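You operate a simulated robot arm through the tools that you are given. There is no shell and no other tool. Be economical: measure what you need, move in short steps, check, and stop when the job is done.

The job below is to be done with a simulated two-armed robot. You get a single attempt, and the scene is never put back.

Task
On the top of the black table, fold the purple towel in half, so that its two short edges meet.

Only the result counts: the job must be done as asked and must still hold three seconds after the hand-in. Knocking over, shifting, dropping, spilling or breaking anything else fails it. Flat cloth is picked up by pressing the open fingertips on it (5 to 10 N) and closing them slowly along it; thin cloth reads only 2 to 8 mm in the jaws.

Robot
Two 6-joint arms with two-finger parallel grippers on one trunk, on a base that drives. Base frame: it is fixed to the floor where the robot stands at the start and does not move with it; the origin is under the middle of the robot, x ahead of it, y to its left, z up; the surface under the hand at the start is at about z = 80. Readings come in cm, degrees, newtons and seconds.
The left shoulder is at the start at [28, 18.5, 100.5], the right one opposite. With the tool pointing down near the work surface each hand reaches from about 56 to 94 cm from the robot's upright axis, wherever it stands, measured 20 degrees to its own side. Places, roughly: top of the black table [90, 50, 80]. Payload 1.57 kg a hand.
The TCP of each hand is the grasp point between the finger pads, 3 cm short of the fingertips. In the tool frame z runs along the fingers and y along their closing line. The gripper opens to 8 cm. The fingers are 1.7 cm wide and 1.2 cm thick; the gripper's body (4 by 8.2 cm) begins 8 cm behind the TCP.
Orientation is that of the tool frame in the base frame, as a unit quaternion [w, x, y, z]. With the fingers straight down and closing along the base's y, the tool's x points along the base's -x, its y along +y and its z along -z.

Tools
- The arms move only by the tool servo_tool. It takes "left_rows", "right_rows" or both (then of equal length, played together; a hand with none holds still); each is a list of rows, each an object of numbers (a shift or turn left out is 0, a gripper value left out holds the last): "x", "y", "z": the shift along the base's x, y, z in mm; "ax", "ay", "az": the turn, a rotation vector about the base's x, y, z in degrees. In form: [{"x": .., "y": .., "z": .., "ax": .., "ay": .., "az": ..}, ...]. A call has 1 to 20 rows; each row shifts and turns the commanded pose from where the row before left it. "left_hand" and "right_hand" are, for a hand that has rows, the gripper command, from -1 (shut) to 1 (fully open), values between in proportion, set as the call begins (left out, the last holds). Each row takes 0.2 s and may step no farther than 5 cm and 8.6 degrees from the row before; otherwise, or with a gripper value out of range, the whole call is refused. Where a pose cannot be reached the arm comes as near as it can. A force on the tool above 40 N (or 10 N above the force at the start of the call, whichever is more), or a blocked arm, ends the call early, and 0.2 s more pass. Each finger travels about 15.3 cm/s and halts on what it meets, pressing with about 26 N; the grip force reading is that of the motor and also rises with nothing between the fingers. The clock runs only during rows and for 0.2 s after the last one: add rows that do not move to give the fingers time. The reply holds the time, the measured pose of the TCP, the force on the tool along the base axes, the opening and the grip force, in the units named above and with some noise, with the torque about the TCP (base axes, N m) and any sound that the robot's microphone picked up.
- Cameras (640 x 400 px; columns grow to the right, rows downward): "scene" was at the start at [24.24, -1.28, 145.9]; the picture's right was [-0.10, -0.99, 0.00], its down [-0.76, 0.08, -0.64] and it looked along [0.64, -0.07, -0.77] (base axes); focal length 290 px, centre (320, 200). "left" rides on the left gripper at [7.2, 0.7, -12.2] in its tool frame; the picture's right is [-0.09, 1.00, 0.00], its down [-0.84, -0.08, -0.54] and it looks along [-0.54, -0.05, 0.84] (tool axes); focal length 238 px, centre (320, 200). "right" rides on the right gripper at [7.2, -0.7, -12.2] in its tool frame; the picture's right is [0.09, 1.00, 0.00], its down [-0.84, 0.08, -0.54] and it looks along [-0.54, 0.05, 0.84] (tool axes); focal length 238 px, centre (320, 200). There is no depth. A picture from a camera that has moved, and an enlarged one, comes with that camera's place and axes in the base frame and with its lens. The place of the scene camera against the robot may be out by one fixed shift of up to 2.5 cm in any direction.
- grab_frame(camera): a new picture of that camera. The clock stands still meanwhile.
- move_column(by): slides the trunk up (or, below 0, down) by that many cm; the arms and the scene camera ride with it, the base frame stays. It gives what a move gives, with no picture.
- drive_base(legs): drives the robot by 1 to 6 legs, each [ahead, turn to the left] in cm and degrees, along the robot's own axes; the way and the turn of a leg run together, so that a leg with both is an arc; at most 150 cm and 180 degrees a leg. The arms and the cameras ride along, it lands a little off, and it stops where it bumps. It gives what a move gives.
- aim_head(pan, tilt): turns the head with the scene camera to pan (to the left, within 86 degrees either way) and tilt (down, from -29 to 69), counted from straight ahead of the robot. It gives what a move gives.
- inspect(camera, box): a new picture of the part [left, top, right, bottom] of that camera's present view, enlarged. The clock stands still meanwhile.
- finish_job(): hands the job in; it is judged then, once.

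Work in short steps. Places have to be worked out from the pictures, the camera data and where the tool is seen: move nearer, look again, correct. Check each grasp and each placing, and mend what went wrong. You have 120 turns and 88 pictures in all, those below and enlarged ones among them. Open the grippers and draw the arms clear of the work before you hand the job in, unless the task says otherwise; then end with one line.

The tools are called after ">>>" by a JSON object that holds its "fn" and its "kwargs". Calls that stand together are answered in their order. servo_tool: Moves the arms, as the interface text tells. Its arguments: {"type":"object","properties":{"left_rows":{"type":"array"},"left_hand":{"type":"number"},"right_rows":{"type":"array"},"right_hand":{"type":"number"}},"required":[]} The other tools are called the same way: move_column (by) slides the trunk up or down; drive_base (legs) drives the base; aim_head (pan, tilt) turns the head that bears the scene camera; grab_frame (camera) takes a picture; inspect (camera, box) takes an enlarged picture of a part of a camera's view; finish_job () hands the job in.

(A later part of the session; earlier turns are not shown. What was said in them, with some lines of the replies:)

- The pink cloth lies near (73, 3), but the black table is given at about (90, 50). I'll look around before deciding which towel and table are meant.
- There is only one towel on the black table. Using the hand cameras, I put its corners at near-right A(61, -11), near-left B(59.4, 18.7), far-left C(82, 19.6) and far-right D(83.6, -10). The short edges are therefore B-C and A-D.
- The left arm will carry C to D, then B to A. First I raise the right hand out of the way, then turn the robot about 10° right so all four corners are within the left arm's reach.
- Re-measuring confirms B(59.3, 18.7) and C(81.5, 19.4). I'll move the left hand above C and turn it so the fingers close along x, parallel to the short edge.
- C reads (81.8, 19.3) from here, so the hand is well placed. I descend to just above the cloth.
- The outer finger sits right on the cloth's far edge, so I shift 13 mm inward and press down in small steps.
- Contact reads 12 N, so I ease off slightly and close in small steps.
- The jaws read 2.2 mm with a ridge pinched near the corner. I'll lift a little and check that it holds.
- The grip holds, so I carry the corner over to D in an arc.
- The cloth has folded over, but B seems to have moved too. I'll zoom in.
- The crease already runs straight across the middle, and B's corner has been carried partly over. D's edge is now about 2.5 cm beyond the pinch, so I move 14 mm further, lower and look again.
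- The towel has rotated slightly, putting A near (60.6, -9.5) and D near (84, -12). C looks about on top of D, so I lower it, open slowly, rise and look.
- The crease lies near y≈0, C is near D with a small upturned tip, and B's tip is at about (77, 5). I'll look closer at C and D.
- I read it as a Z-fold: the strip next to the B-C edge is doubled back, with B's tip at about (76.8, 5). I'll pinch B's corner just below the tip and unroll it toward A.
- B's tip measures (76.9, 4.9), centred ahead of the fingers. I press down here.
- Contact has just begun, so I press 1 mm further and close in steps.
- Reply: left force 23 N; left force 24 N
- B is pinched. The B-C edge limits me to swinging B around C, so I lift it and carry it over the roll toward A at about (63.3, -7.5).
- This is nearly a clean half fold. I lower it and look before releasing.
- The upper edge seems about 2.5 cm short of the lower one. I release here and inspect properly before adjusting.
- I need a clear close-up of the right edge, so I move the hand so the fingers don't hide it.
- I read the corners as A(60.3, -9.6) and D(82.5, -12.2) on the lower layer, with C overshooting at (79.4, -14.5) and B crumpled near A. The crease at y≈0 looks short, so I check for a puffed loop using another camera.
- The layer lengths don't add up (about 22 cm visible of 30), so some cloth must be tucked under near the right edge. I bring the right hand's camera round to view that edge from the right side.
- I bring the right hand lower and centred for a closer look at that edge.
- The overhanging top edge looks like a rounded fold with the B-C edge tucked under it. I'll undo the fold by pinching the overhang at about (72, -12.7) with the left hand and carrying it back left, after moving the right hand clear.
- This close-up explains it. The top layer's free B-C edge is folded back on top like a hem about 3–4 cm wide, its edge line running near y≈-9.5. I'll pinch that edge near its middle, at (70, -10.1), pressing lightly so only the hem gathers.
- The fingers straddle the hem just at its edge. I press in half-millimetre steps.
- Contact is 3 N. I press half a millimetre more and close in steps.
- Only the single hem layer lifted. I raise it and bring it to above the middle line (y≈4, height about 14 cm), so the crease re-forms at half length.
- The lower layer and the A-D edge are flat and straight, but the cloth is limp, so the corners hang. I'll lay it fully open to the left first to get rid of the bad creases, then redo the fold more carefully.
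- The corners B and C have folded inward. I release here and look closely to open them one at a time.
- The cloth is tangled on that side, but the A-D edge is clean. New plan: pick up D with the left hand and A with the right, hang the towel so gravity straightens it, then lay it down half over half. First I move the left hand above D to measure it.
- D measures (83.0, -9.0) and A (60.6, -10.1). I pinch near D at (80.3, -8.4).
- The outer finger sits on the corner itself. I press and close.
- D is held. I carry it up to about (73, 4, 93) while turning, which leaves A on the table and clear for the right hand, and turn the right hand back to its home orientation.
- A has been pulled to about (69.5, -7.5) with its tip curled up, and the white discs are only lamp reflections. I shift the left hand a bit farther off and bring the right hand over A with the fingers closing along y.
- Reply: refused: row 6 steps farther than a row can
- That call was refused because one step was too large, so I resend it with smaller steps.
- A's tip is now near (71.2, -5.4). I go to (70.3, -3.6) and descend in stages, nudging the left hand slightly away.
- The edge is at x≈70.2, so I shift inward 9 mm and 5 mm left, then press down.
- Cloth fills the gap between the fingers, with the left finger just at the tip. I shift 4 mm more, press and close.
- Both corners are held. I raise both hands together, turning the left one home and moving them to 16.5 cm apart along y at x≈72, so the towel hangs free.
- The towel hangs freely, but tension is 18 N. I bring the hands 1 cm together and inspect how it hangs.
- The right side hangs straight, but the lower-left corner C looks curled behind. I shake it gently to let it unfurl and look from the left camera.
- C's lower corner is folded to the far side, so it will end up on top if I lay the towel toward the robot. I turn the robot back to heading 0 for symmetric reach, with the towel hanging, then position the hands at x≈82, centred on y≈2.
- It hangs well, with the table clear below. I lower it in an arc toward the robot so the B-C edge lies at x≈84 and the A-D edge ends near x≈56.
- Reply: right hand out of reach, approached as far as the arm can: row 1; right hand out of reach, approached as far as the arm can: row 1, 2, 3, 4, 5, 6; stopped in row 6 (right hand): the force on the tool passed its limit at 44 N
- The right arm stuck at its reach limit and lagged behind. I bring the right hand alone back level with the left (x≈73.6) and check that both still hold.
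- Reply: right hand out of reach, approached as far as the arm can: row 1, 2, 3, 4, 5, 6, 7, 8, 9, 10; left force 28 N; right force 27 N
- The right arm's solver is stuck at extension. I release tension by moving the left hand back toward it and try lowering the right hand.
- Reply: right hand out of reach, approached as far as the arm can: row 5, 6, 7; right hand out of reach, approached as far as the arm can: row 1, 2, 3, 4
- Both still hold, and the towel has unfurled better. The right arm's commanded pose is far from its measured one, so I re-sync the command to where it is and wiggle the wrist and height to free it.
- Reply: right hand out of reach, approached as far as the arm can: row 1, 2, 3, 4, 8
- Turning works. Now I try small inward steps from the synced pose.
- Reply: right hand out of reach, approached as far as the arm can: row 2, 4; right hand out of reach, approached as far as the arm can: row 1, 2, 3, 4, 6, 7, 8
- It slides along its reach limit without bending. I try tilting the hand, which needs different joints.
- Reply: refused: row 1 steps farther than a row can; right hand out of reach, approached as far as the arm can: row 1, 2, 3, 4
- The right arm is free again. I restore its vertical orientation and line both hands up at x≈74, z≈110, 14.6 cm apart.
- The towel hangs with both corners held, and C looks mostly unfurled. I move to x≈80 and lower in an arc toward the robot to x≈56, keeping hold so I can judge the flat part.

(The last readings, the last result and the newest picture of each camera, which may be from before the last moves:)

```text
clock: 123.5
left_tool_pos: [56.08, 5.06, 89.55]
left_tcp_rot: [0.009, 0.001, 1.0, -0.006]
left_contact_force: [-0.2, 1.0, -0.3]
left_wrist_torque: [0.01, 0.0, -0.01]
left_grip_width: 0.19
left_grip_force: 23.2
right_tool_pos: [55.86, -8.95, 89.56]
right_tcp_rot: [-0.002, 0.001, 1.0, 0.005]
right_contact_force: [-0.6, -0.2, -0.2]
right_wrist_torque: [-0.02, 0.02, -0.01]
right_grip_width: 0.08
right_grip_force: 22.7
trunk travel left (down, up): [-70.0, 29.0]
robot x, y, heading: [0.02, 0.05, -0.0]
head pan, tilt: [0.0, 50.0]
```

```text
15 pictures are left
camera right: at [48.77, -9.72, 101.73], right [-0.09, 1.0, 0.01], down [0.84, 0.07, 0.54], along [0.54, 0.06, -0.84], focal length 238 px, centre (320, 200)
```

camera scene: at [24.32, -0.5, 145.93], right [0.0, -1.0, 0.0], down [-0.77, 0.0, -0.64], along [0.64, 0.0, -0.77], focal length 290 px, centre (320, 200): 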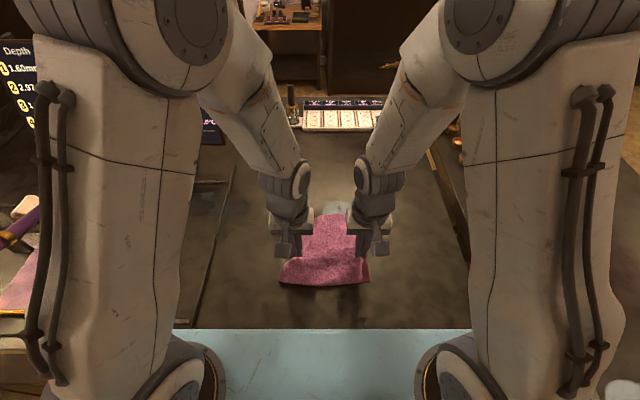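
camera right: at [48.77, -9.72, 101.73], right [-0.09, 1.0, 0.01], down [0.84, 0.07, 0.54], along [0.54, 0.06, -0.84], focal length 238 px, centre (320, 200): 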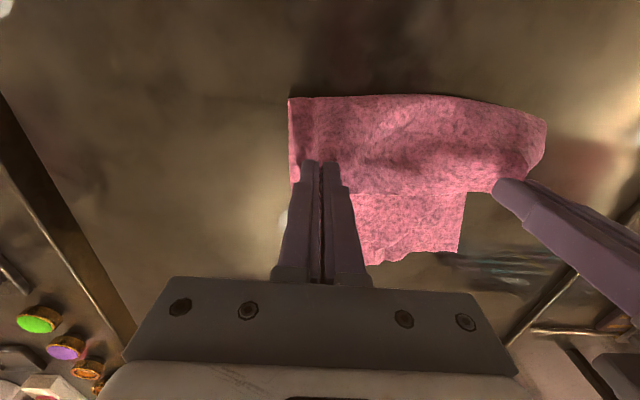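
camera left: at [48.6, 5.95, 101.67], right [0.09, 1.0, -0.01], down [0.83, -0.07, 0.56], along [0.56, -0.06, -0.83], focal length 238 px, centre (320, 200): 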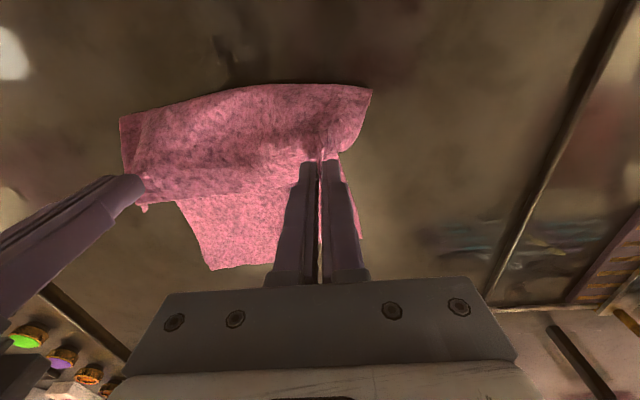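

The towel already lies with its crease near x≈51 and the A-D edge held above it, while B-C lies at x≈70–72 and aligned in y. Before carrying A-D forward onto B-C, I check the B-C edge's C corner.

>>> {"fn": "inspect", "kwargs": {"camera": "right", "box": [340, 120, 560, 280]}}

```text
2.50 times, centred on (450, 200) of right
camera zoom: at [48.77, -9.72, 101.73], right [-0.09, 1.0, 0.01], down [0.84, 0.07, 0.54], along [0.54, 0.06, -0.84], focal length 596 px, centre (-5, 200)
```

zoom: 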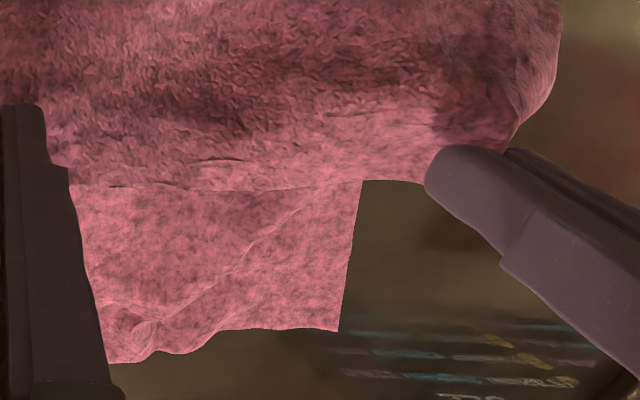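

The square corner C is real, at about (68.3, 9.3), and B is at about (72.6, -11), so the edge is slightly tilted. I carry A-D forward in an arc to land on it, left pinch to (67.5, 6) and right pinch to (71.5, -8).

>>> {"fn": "servo_tool", "kwargs": {"left_rows": [{"x": 5, "z": 15}, {"x": 8, "y": 0.8, "z": 15}, {"x": 10.4, "y": 0.8, "z": 15}, {"x": 10.4, "y": 1, "z": 10}, {"x": 10.4, "y": 1}, {"x": 10.4, "y": 1}, {"x": 10.4, "y": 1, "z": -10}, {"x": 10.4, "y": 1, "z": -15}, {"x": 10.4, "y": 1, "z": -20}, {"x": 10.4, "y": 0.6, "z": -20}, {"x": 10.4, "y": 0.8, "z": -20}, {"x": 7.4, "z": -15}, {}], "right_rows": [{"x": 6, "z": 15}, {"x": 10, "y": 0.8, "z": 15}, {"x": 14.2, "y": 0.8, "z": 15}, {"x": 14.2, "y": 1, "z": 10}, {"x": 14.2, "y": 1}, {"x": 14.2, "y": 1}, {"x": 14.2, "y": 1, "z": -10}, {"x": 14.2, "y": 1, "z": -15}, {"x": 14.2, "y": 1, "z": -20}, {"x": 14.2, "y": 0.6, "z": -20}, {"x": 14.2, "y": 0.8, "z": -20}, {"x": 12.2, "z": -15}, {}]}}

>>> {"fn": "grab_frame", "kwargs": {"camera": "left"}}

>>> {"fn": "inspect", "kwargs": {"camera": "scene", "box": [220, 160, 420, 310]}}

```text
clock: 126.3
left_tool_pos: [67.49, 6.07, 85.06]
left_tcp_rot: [0.01, 0.0, 1.0, -0.004]
left_contact_force: [0.1, 0.2, 0.2]
left_wrist_torque: [0.01, 0.04, -0.01]
left_grip_width: 0.21
left_grip_force: 24.1
right_tool_pos: [71.55, -8.1, 85.06]
right_tcp_rot: [-0.002, 0.0, 1.0, 0.006]
right_contact_force: [0.1, 0.5, 0.5]
right_wrist_torque: [-0.01, 0.02, -0.06]
right_grip_width: 0.1
right_grip_force: 23.3
trunk travel left (down, up): [-70.0, 29.0]
robot x, y, heading: [0.17, 0.3, 0.1]
head pan, tilt: [0.0, 50.0]
```

```text
13 pictures are left
camera left: at [60.0, 6.86, 97.16], right [0.09, 1.0, -0.01], down [0.83, -0.07, 0.56], along [0.56, -0.06, -0.83], focal length 238 px, centre (320, 200)
```

left: 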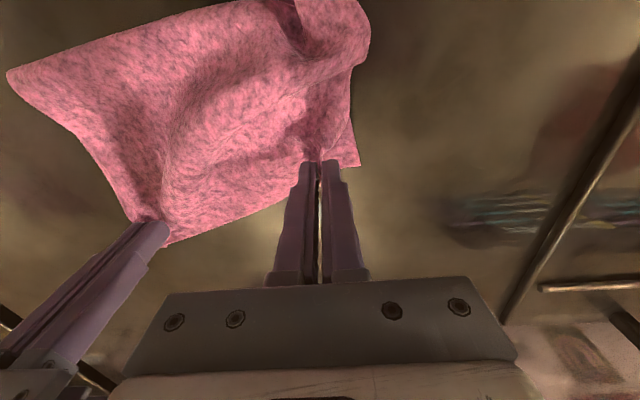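

```text
2.67 times, centred on (320, 235) of scene
camera zoom: at [24.32, -0.5, 145.93], right [0.0, -1.0, 0.0], down [-0.77, 0.0, -0.64], along [0.64, 0.0, -0.77], focal length 774 px, centre (320, 107)
```

zoom: 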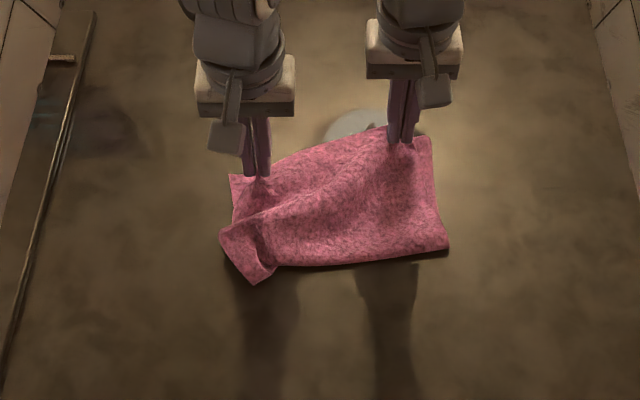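

The edges now lie together at the far side. I lower the last bit, open both hands slowly, rise and inspect.

>>> {"fn": "servo_tool", "kwargs": {"left_rows": [{"z": -4}, {"z": -4}, {}], "right_rows": [{"z": -4}, {"z": -4}, {}]}}

>>> {"fn": "servo_tool", "kwargs": {"left_rows": [{}, {}], "right_rows": [{}, {}], "left_hand": -0.6, "right_hand": -0.6}}

>>> {"fn": "servo_tool", "kwargs": {"left_rows": [{"z": 20}, {"z": 40}, {"z": 40}, {"z": 40, "y": 20}, {"y": 40}, {"y": 40}, {"y": 40}, {}], "right_rows": [{"z": 20}, {"z": 40}, {"z": 40}, {"z": 40, "y": -20, "x": -10}, {"y": -40, "x": -20}, {"y": -40, "x": -20}, {"y": -40, "x": -10}, {}]}}

>>> {"fn": "inspect", "kwargs": {"camera": "scene", "box": [240, 170, 400, 290]}}

```text
clock: 127.1
left_tool_pos: [67.51, 6.08, 84.3]
left_tcp_rot: [0.008, 0.0, 1.0, -0.005]
left_contact_force: [-0.9, 0.4, 0.3]
left_wrist_torque: [0.0, 0.03, 0.04]
left_grip_width: 0.22
left_grip_force: 23.8
right_tool_pos: [71.43, -8.12, 84.3]
right_tcp_rot: [-0.001, 0.001, 1.0, 0.006]
right_contact_force: [0.4, 0.4, -0.2]
right_wrist_torque: [-0.03, 0.01, 0.01]
right_grip_width: 0.08
right_grip_force: 23.3
trunk travel left (down, up): [-70.0, 29.0]
robot x, y, heading: [-0.12, -0.03, -0.1]
head pan, tilt: [0.0, 50.0]
```

```text
clock: 127.7
left_tool_pos: [67.56, 6.03, 84.22]
left_tcp_rot: [0.01, 0.001, 1.0, -0.006]
left_contact_force: [-0.4, -0.3, 0.0]
left_wrist_torque: [-0.01, 0.0, 0.02]
left_grip_width: 1.59
left_grip_force: 0.0
right_tool_pos: [71.6, -8.09, 84.31]
right_tcp_rot: [-0.001, 0.001, 1.0, 0.006]
right_contact_force: [0.0, -0.2, -0.2]
right_wrist_torque: [0.01, 0.0, 0.01]
right_grip_width: 1.59
right_grip_force: 0.1
trunk travel left (down, up): [-70.0, 29.0]
robot x, y, heading: [-0.32, 0.07, -0.1]
head pan, tilt: [0.0, 50.0]
```

```text
clock: 129.5
left_tool_pos: [67.33, 20.1, 98.24]
left_tcp_rot: [0.009, 0.0, 1.0, -0.005]
left_contact_force: [0.5, 0.6, 0.6]
left_wrist_torque: [0.02, 0.01, -0.01]
left_grip_width: 1.6
left_grip_force: 0.1
right_tool_pos: [65.52, -22.12, 98.17]
right_tcp_rot: [-0.002, 0.001, 1.0, 0.006]
right_contact_force: [0.2, 0.9, -0.1]
right_wrist_torque: [-0.01, 0.0, 0.0]
right_grip_width: 1.57
right_grip_force: 0.0
trunk travel left (down, up): [-70.0, 29.0]
robot x, y, heading: [0.21, -0.27, -0.0]
head pan, tilt: [0.0, 50.0]
```

```text
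3.33 times, centred on (320, 230) of scene
camera zoom: at [24.3, -0.5, 145.93], right [0.0, -1.0, 0.0], down [-0.77, 0.0, -0.64], along [0.64, 0.0, -0.77], focal length 967 px, centre (320, 100)
```

zoom: 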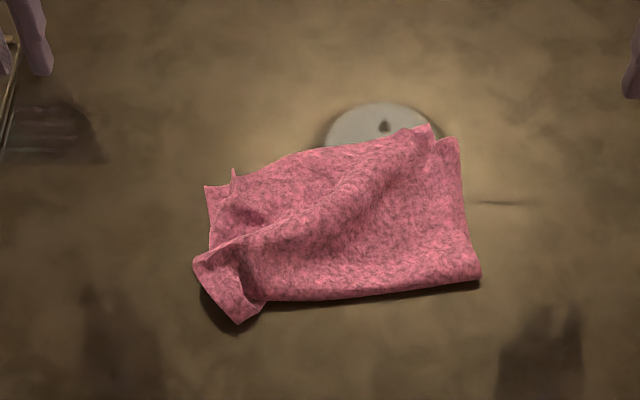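

It's a good half fold: the far edges coincide within about 2 cm and the crease is parallel. D and A each sit about 2 cm inside C and B, and the left end is wrinkled. I locate D's upright tip with the left camera so I can pull it out.

>>> {"fn": "servo_tool", "kwargs": {"left_rows": [{"y": -40}, {"y": -30}, {"y": -10, "z": -20}, {"z": -20}, {"z": -15}, {}], "left_hand": -0.25}}

>>> {"fn": "grab_frame", "kwargs": {"camera": "left"}}

```text
clock: 130.9
left_tool_pos: [67.58, 12.0, 92.74]
left_tcp_rot: [0.01, 0.0, 1.0, -0.006]
left_contact_force: [0.0, 0.6, 0.8]
left_wrist_torque: [0.0, 0.02, -0.04]
left_grip_width: 2.99
left_grip_force: 0.0
right_tool_pos: [65.43, -21.99, 98.14]
right_tcp_rot: [-0.001, 0.001, 1.0, 0.006]
right_contact_force: [0.8, -0.2, -0.6]
right_wrist_torque: [-0.01, 0.0, 0.01]
right_grip_width: 1.59
right_grip_force: 0.1
trunk travel left (down, up): [-70.0, 29.0]
robot x, y, heading: [-0.16, -0.05, -0.3]
head pan, tilt: [0.0, 50.0]
```

```text
10 pictures are left
camera left: at [60.02, 12.81, 104.88], right [0.09, 1.0, -0.01], down [0.83, -0.07, 0.56], along [0.56, -0.06, -0.83], focal length 238 px, centre (320, 200)
```

left: 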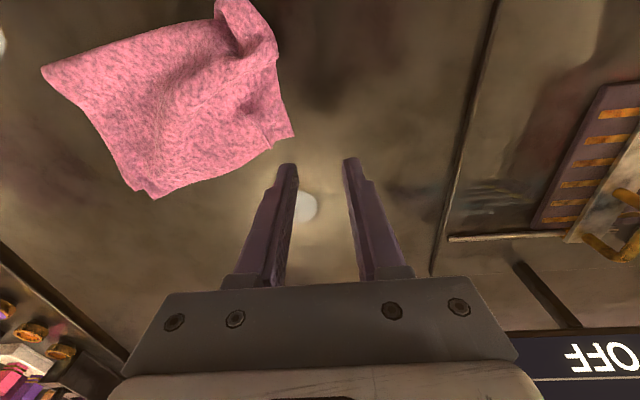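

>>> {"fn": "inspect", "kwargs": {"camera": "left", "box": [20, 0, 320, 210]}}

```text
1.90 times, centred on (170, 105) of left
camera zoom: at [60.02, 12.81, 104.88], right [0.09, 1.0, -0.01], down [0.83, -0.07, 0.56], along [0.56, -0.06, -0.83], focal length 454 px, centre (606, 381)
```

zoom: 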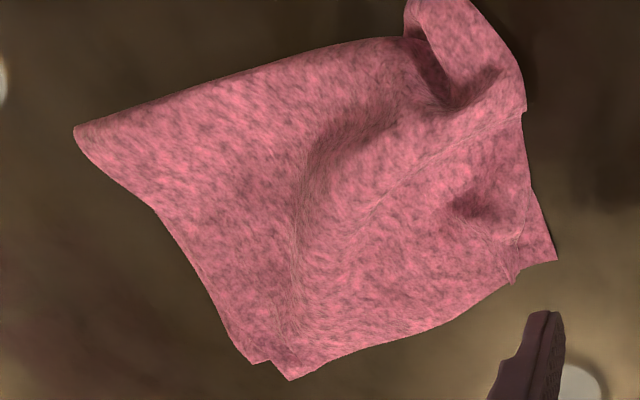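

D is at (68.4, 6.7) against C (68.2, 9.0), and A at (74.2, -9.1) against B (73, -10.6), so the corners are within about 2 cm. I'll pinch only the top layer near D and pull it about 2 cm left to sit on C, which should also smooth the left end.

>>> {"fn": "servo_tool", "kwargs": {"left_rows": [{"y": -36}, {"y": -36, "x": 1}, {"z": -30}, {"z": -30}, {"z": -25}, {}], "left_hand": -0.5}}

>>> {"fn": "servo_tool", "kwargs": {"left_rows": [{"z": -4}, {}]}}

>>> {"fn": "servo_tool", "kwargs": {"left_rows": [{"z": -2}, {}]}}

```text
clock: 132.3
left_tool_pos: [67.47, 4.86, 84.27]
left_tcp_rot: [0.01, 0.0, 1.0, -0.005]
left_contact_force: [0.8, 0.1, 1.0]
left_wrist_torque: [-0.05, -0.01, 0.0]
left_grip_width: 1.97
left_grip_force: 0.0
right_tool_pos: [65.49, -22.18, 98.14]
right_tcp_rot: [-0.002, 0.002, 1.0, 0.006]
right_contact_force: [0.5, -0.6, 1.1]
right_wrist_torque: [0.02, 0.0, -0.04]
right_grip_width: 1.58
right_grip_force: 0.1
trunk travel left (down, up): [-70.0, 29.0]
robot x, y, heading: [0.08, -0.27, -0.0]
head pan, tilt: [0.0, 50.0]
```

```text
clock: 132.9
left_tool_pos: [67.45, 4.85, 83.82]
left_tcp_rot: [0.009, 0.001, 1.0, -0.005]
left_contact_force: [-0.3, 0.1, 0.4]
left_wrist_torque: [-0.02, 0.0, 0.0]
left_grip_width: 2.02
left_grip_force: 0.0
right_tool_pos: [65.44, -22.07, 98.18]
right_tcp_rot: [-0.001, 0.002, 1.0, 0.006]
right_contact_force: [-0.2, 0.2, -0.8]
right_wrist_torque: [0.03, -0.04, -0.01]
right_grip_width: 1.6
right_grip_force: 0.1
trunk travel left (down, up): [-70.0, 29.0]
robot x, y, heading: [0.09, 0.2, 0.1]
head pan, tilt: [0.0, 50.0]
```

```text
clock: 133.5
left_tool_pos: [67.46, 4.95, 83.64]
left_tcp_rot: [0.009, 0.001, 1.0, -0.006]
left_contact_force: [0.1, -0.3, 0.9]
left_wrist_torque: [-0.02, -0.01, 0.0]
left_grip_width: 1.98
left_grip_force: 0.0
right_tool_pos: [65.38, -22.09, 98.24]
right_tcp_rot: [-0.002, 0.001, 1.0, 0.006]
right_contact_force: [-0.8, -0.1, 0.4]
right_wrist_torque: [0.0, 0.0, 0.01]
right_grip_width: 1.61
right_grip_force: 0.1
trunk travel left (down, up): [-70.0, 29.0]
robot x, y, heading: [-0.25, -0.02, 0.1]
head pan, tilt: [0.0, 50.0]
```

>>> {"fn": "servo_tool", "kwargs": {"left_rows": [{"z": -2}, {}]}}

>>> {"fn": "servo_tool", "kwargs": {"left_rows": [{"z": -1.5}, {}]}}

```text
clock: 134.1
left_tool_pos: [67.61, 4.8, 83.57]
left_tcp_rot: [0.009, 0.0, 1.0, -0.005]
left_contact_force: [-0.5, -0.2, 0.4]
left_wrist_torque: [0.01, 0.0, 0.02]
left_grip_width: 1.97
left_grip_force: 0.1
right_tool_pos: [65.48, -22.17, 98.12]
right_tcp_rot: [-0.002, 0.001, 1.0, 0.005]
right_contact_force: [-0.2, -1.1, -0.1]
right_wrist_torque: [-0.01, -0.01, 0.02]
right_grip_width: 1.58
right_grip_force: 0.1
trunk travel left (down, up): [-70.0, 29.0]
robot x, y, heading: [-0.02, -0.05, -0.0]
head pan, tilt: [0.0, 50.0]
```

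```text
clock: 134.7
left_tool_pos: [67.56, 4.76, 83.43]
left_tcp_rot: [0.01, 0.001, 1.0, -0.006]
left_contact_force: [-2.4, -1.0, 8.4]
left_wrist_torque: [0.18, 0.03, 0.06]
left_grip_width: 1.98
left_grip_force: 0.0
right_tool_pos: [65.26, -22.19, 98.16]
right_tcp_rot: [-0.001, 0.001, 1.0, 0.006]
right_contact_force: [0.1, -0.7, 0.4]
right_wrist_torque: [0.02, 0.01, -0.01]
right_grip_width: 1.59
right_grip_force: 0.1
trunk travel left (down, up): [-70.0, 29.0]
robot x, y, heading: [0.26, -0.32, 0.0]
head pan, tilt: [0.0, 50.0]
```

Contact is 8 N, so I close slowly, lift 1 cm and look.

>>> {"fn": "servo_tool", "kwargs": {"left_rows": [{"z": 0.5}, {}], "left_hand": -0.65}}

>>> {"fn": "servo_tool", "kwargs": {"left_rows": [{}, {}], "left_hand": -0.8}}

>>> {"fn": "servo_tool", "kwargs": {"left_rows": [{}, {}, {}], "left_hand": -1}}

>>> {"fn": "servo_tool", "kwargs": {"left_rows": [{"z": 8}, {"z": 7}, {}]}}

>>> {"fn": "inspect", "kwargs": {"camera": "left", "box": [100, 0, 440, 230]}}

```text
clock: 135.3
left_tool_pos: [67.76, 4.73, 83.44]
left_tcp_rot: [0.009, 0.001, 1.0, -0.005]
left_contact_force: [-0.3, -0.8, 5.0]
left_wrist_torque: [0.07, -0.07, -0.03]
left_grip_width: 1.29
left_grip_force: 0.0
right_tool_pos: [65.5, -22.18, 98.2]
right_tcp_rot: [-0.002, 0.002, 1.0, 0.005]
right_contact_force: [-0.2, -0.1, -0.6]
right_wrist_torque: [-0.03, 0.0, -0.02]
right_grip_width: 1.58
right_grip_force: 0.1
trunk travel left (down, up): [-70.0, 29.0]
robot x, y, heading: [-0.07, -0.17, -0.1]
head pan, tilt: [0.0, 50.0]
```

```text
clock: 135.9
left_tool_pos: [67.56, 4.84, 83.3]
left_tcp_rot: [0.01, 0.001, 1.0, -0.005]
left_contact_force: [-1.0, -1.3, 5.5]
left_wrist_torque: [0.05, 0.02, 0.0]
left_grip_width: 0.72
left_grip_force: 0.0
right_tool_pos: [65.37, -22.2, 98.12]
right_tcp_rot: [-0.002, 0.002, 1.0, 0.006]
right_contact_force: [0.4, 1.0, 0.6]
right_wrist_torque: [0.01, 0.01, 0.02]
right_grip_width: 1.6
right_grip_force: 0.1
trunk travel left (down, up): [-70.0, 29.0]
robot x, y, heading: [-0.01, 0.31, -0.3]
head pan, tilt: [0.0, 50.0]
```

```text
clock: 136.7
left_tool_pos: [67.55, 4.81, 83.39]
left_tcp_rot: [0.009, 0.0, 1.0, -0.005]
left_contact_force: [-1.0, 0.8, 4.8]
left_wrist_torque: [0.05, -0.03, 0.02]
left_grip_width: 0.0
left_grip_force: 21.7
right_tool_pos: [65.41, -22.12, 98.24]
right_tcp_rot: [-0.002, 0.002, 1.0, 0.006]
right_contact_force: [-0.2, 0.0, 0.4]
right_wrist_torque: [0.03, 0.0, -0.01]
right_grip_width: 1.58
right_grip_force: 0.0
trunk travel left (down, up): [-70.0, 29.0]
robot x, y, heading: [0.06, 0.3, -0.2]
head pan, tilt: [0.0, 50.0]
```

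```text
clock: 137.5
left_tool_pos: [67.64, 4.96, 84.88]
left_tcp_rot: [0.009, 0.001, 1.0, -0.006]
left_contact_force: [0.6, -0.2, 0.3]
left_wrist_torque: [-0.02, 0.01, -0.03]
left_grip_width: 0.0
left_grip_force: 21.2
right_tool_pos: [65.29, -22.11, 98.17]
right_tcp_rot: [-0.001, 0.002, 1.0, 0.006]
right_contact_force: [0.2, -0.2, -0.5]
right_wrist_torque: [-0.01, 0.0, -0.01]
right_grip_width: 1.62
right_grip_force: 0.0
trunk travel left (down, up): [-70.0, 29.0]
robot x, y, heading: [0.39, 0.02, -0.0]
head pan, tilt: [0.0, 50.0]
```

```text
1.74 times, centred on (270, 115) of left
camera zoom: at [60.09, 5.67, 97.02], right [0.09, 1.0, -0.01], down [0.83, -0.07, 0.56], along [0.56, -0.06, -0.83], focal length 414 px, centre (407, 348)
```

zoom: 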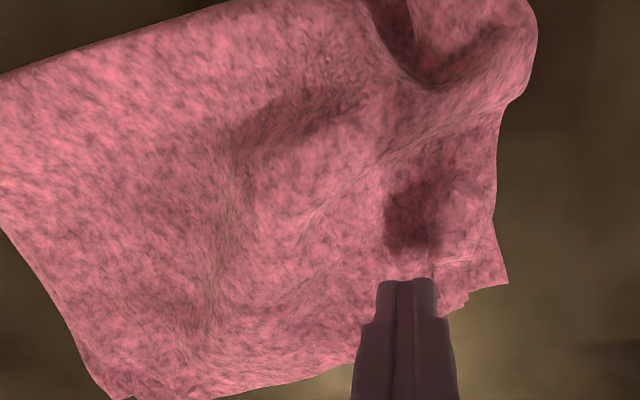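

The pinch caught nothing, and nothing moved. I try the simpler way: press the closed fingertips lightly on the top layer by D and drag it left 2 cm.

>>> {"fn": "servo_tool", "kwargs": {"left_rows": [{"y": 7}, {"z": -9}, {"z": -5.5}, {}]}}

>>> {"fn": "servo_tool", "kwargs": {"left_rows": [{"z": -1}, {}]}}

```text
clock: 138.5
left_tool_pos: [67.56, 5.54, 83.5]
left_tcp_rot: [0.009, 0.001, 1.0, -0.005]
left_contact_force: [0.4, -0.6, 1.3]
left_wrist_torque: [0.0, 0.02, -0.01]
left_grip_width: 0.0
left_grip_force: 21.3
right_tool_pos: [65.39, -22.17, 98.23]
right_tcp_rot: [-0.001, 0.001, 1.0, 0.006]
right_contact_force: [0.4, -0.7, -1.2]
right_wrist_torque: [0.03, 0.03, -0.01]
right_grip_width: 1.61
right_grip_force: 0.1
trunk travel left (down, up): [-70.0, 29.0]
robot x, y, heading: [0.1, -0.09, 0.0]
head pan, tilt: [0.0, 50.0]
```

```text
clock: 139.1
left_tool_pos: [67.6, 5.53, 83.34]
left_tcp_rot: [0.01, 0.001, 1.0, -0.006]
left_contact_force: [-0.8, -0.7, 5.4]
left_wrist_torque: [0.04, -0.01, 0.0]
left_grip_width: 0.0
left_grip_force: 21.2
right_tool_pos: [65.29, -22.18, 98.21]
right_tcp_rot: [-0.001, 0.001, 1.0, 0.006]
right_contact_force: [0.7, 0.4, 0.8]
right_wrist_torque: [-0.02, 0.0, 0.02]
right_grip_width: 1.6
right_grip_force: 0.0
trunk travel left (down, up): [-70.0, 29.0]
robot x, y, heading: [-0.01, 0.06, 0.2]
head pan, tilt: [0.0, 50.0]
```

Pressing at 5 N, I drag it 22 mm to the left, lift and inspect.

>>> {"fn": "servo_tool", "kwargs": {"left_rows": [{"y": 4}, {"y": 4}, {"y": 4}, {"y": 5}, {"y": 5}, {}]}}

>>> {"fn": "servo_tool", "kwargs": {"left_rows": [{"z": 20}, {"z": 40}, {"z": 40, "y": 20}, {"y": 40}, {}]}}

>>> {"fn": "inspect", "kwargs": {"camera": "left", "box": [0, 0, 340, 220]}}

```text
clock: 140.5
left_tool_pos: [67.48, 7.71, 83.26]
left_tcp_rot: [0.01, 0.001, 1.0, -0.006]
left_contact_force: [1.1, -2.4, 6.5]
left_wrist_torque: [0.02, -0.05, -0.05]
left_grip_width: 0.0
left_grip_force: 21.3
right_tool_pos: [65.41, -22.1, 98.15]
right_tcp_rot: [-0.001, 0.001, 1.0, 0.007]
right_contact_force: [-1.3, -0.2, 0.1]
right_wrist_torque: [0.0, -0.01, 0.0]
right_grip_width: 1.58
right_grip_force: 0.1
trunk travel left (down, up): [-70.0, 29.0]
robot x, y, heading: [-0.26, 0.02, 0.2]
head pan, tilt: [0.0, 50.0]
```

```text
clock: 141.7
left_tool_pos: [67.52, 13.83, 93.42]
left_tcp_rot: [0.01, 0.001, 1.0, -0.005]
left_contact_force: [0.6, -0.1, -0.3]
left_wrist_torque: [0.02, -0.01, 0.02]
left_grip_width: 0.0
left_grip_force: 21.3
right_tool_pos: [65.53, -22.16, 98.1]
right_tcp_rot: [-0.002, 0.001, 1.0, 0.007]
right_contact_force: [0.2, 0.2, 0.0]
right_wrist_torque: [0.03, -0.02, 0.02]
right_grip_width: 1.58
right_grip_force: 0.0
trunk travel left (down, up): [-70.0, 29.0]
robot x, y, heading: [0.01, -0.15, 0.2]
head pan, tilt: [0.0, 50.0]
```

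```text
1.82 times, centred on (170, 110) of left
camera zoom: at [60.07, 14.61, 105.53], right [0.09, 1.0, -0.01], down [0.83, -0.07, 0.56], along [0.56, -0.06, -0.83], focal length 433 px, centre (593, 364)
```

zoom: 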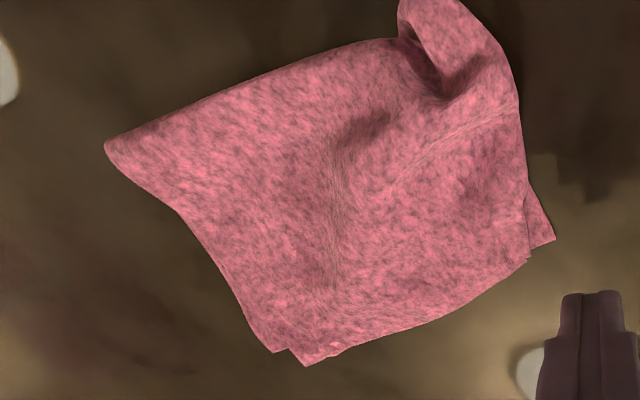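

Better: D is now about 1.7 cm from C, and A about 1.7 cm from B. The only blemish is the puffed near-left crease end at about (58, 8), so I tamp it down lightly with the closed fingertips.

>>> {"fn": "servo_tool", "kwargs": {"left_rows": [{"x": -30, "y": -15}, {"x": -30, "y": -20}, {"x": -32, "y": -20}, {"z": -30}, {"z": -30}, {"z": -20}, {}]}}

>>> {"fn": "servo_tool", "kwargs": {"left_rows": [{"z": -8}, {"z": -5}, {"z": -4}, {}]}}

```text
clock: 143.3
left_tool_pos: [58.27, 8.34, 85.29]
left_tcp_rot: [0.01, 0.0, 1.0, -0.006]
left_contact_force: [0.7, 0.3, -0.1]
left_wrist_torque: [0.0, 0.01, 0.0]
left_grip_width: 0.0
left_grip_force: 21.5
right_tool_pos: [65.47, -22.12, 98.12]
right_tcp_rot: [-0.001, 0.002, 1.0, 0.006]
right_contact_force: [0.8, -0.2, -0.7]
right_wrist_torque: [0.01, -0.04, 0.03]
right_grip_width: 1.62
right_grip_force: 0.0
trunk travel left (down, up): [-70.0, 29.0]
robot x, y, heading: [0.34, 0.14, 0.1]
head pan, tilt: [0.0, 50.0]
```

```text
clock: 144.3
left_tool_pos: [58.4, 8.29, 83.55]
left_tcp_rot: [0.01, 0.001, 1.0, -0.006]
left_contact_force: [0.0, -1.2, 0.7]
left_wrist_torque: [-0.02, -0.02, -0.01]
left_grip_width: 0.0
left_grip_force: 21.1
right_tool_pos: [65.35, -22.13, 98.17]
right_tcp_rot: [-0.002, 0.001, 1.0, 0.006]
right_contact_force: [1.1, 0.2, 0.4]
right_wrist_torque: [-0.01, 0.0, 0.03]
right_grip_width: 1.59
right_grip_force: 0.0
trunk travel left (down, up): [-70.0, 29.0]
robot x, y, heading: [0.54, -0.04, -0.1]
head pan, tilt: [0.0, 50.0]
```

Now I lift off, draw both arms clear with the grippers open, and inspect.

>>> {"fn": "servo_tool", "kwargs": {"left_rows": [{"z": 20}, {"z": 40}, {"z": 40}, {"z": 40, "y": 20}, {"y": 40}, {"y": 40}, {"y": 40}, {}], "right_rows": [{}, {}, {}, {}, {}, {}, {}, {}], "right_hand": 1}}

>>> {"fn": "inspect", "kwargs": {"camera": "scene", "box": [240, 170, 400, 290]}}

```text
clock: 146.1
left_tool_pos: [58.45, 22.23, 97.75]
left_tcp_rot: [0.01, 0.001, 1.0, -0.005]
left_contact_force: [-0.2, 0.4, 0.4]
left_wrist_torque: [0.0, 0.0, 0.03]
left_grip_width: 0.0
left_grip_force: 21.2
right_tool_pos: [65.53, -22.17, 98.13]
right_tcp_rot: [-0.001, 0.001, 1.0, 0.006]
right_contact_force: [0.5, 0.8, 0.1]
right_wrist_torque: [-0.03, 0.03, 0.03]
right_grip_width: 7.99
right_grip_force: 0.1
trunk travel left (down, up): [-70.0, 29.0]
robot x, y, heading: [0.03, -0.38, 0.1]
head pan, tilt: [0.0, 50.0]
```

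```text
3.33 times, centred on (320, 230) of scene
camera zoom: at [24.3, -0.49, 145.93], right [0.0, -1.0, 0.0], down [-0.77, 0.0, -0.64], along [0.64, 0.0, -0.77], focal length 967 px, centre (320, 100)
```

zoom: 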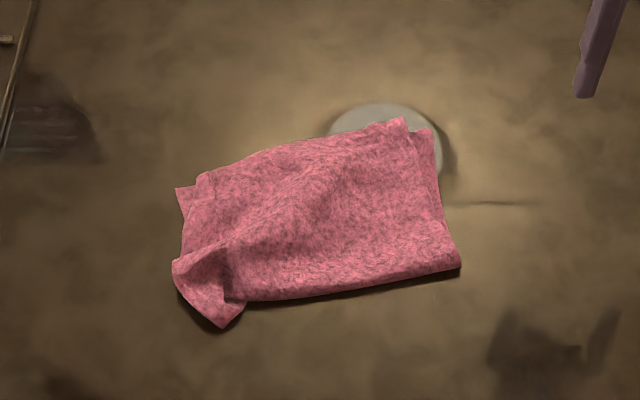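

The towel is folded in half: short edges meet along their length, corners match within about 2 cm, and the crease is parallel to them. I open the left gripper, raise both arms a little further clear and hand in.

>>> {"fn": "servo_tool", "kwargs": {"left_rows": [{"z": 20}, {"z": 20}, {}, {}, {}], "right_rows": [{"z": 20}, {"z": 20}, {}, {}, {}], "left_hand": 1, "right_hand": 1}}

>>> {"fn": "finish_job", "kwargs": {}}

```text
clock: 147.3
left_tool_pos: [58.34, 22.34, 101.78]
left_tcp_rot: [0.01, 0.0, 1.0, -0.005]
left_contact_force: [-0.9, 0.6, -0.4]
left_wrist_torque: [-0.01, 0.0, -0.01]
left_grip_width: 8.0
left_grip_force: 0.1
right_tool_pos: [65.39, -22.18, 102.23]
right_tcp_rot: [-0.002, 0.001, 1.0, 0.007]
right_contact_force: [0.3, 0.1, 0.4]
right_wrist_torque: [0.01, 0.0, 0.0]
right_grip_width: 8.01
right_grip_force: 0.1
trunk travel left (down, up): [-70.0, 29.0]
robot x, y, heading: [-0.32, -0.01, 0.0]
head pan, tilt: [0.0, 50.0]
```

```text
The job is handed in.
```

I folded the towel in half on the black table and handed it in: the short edges meet with corners about 2 cm apart, the near-left end of the crease is still rumpled, and the towel now lies turned about 90° and shifted from where it started.
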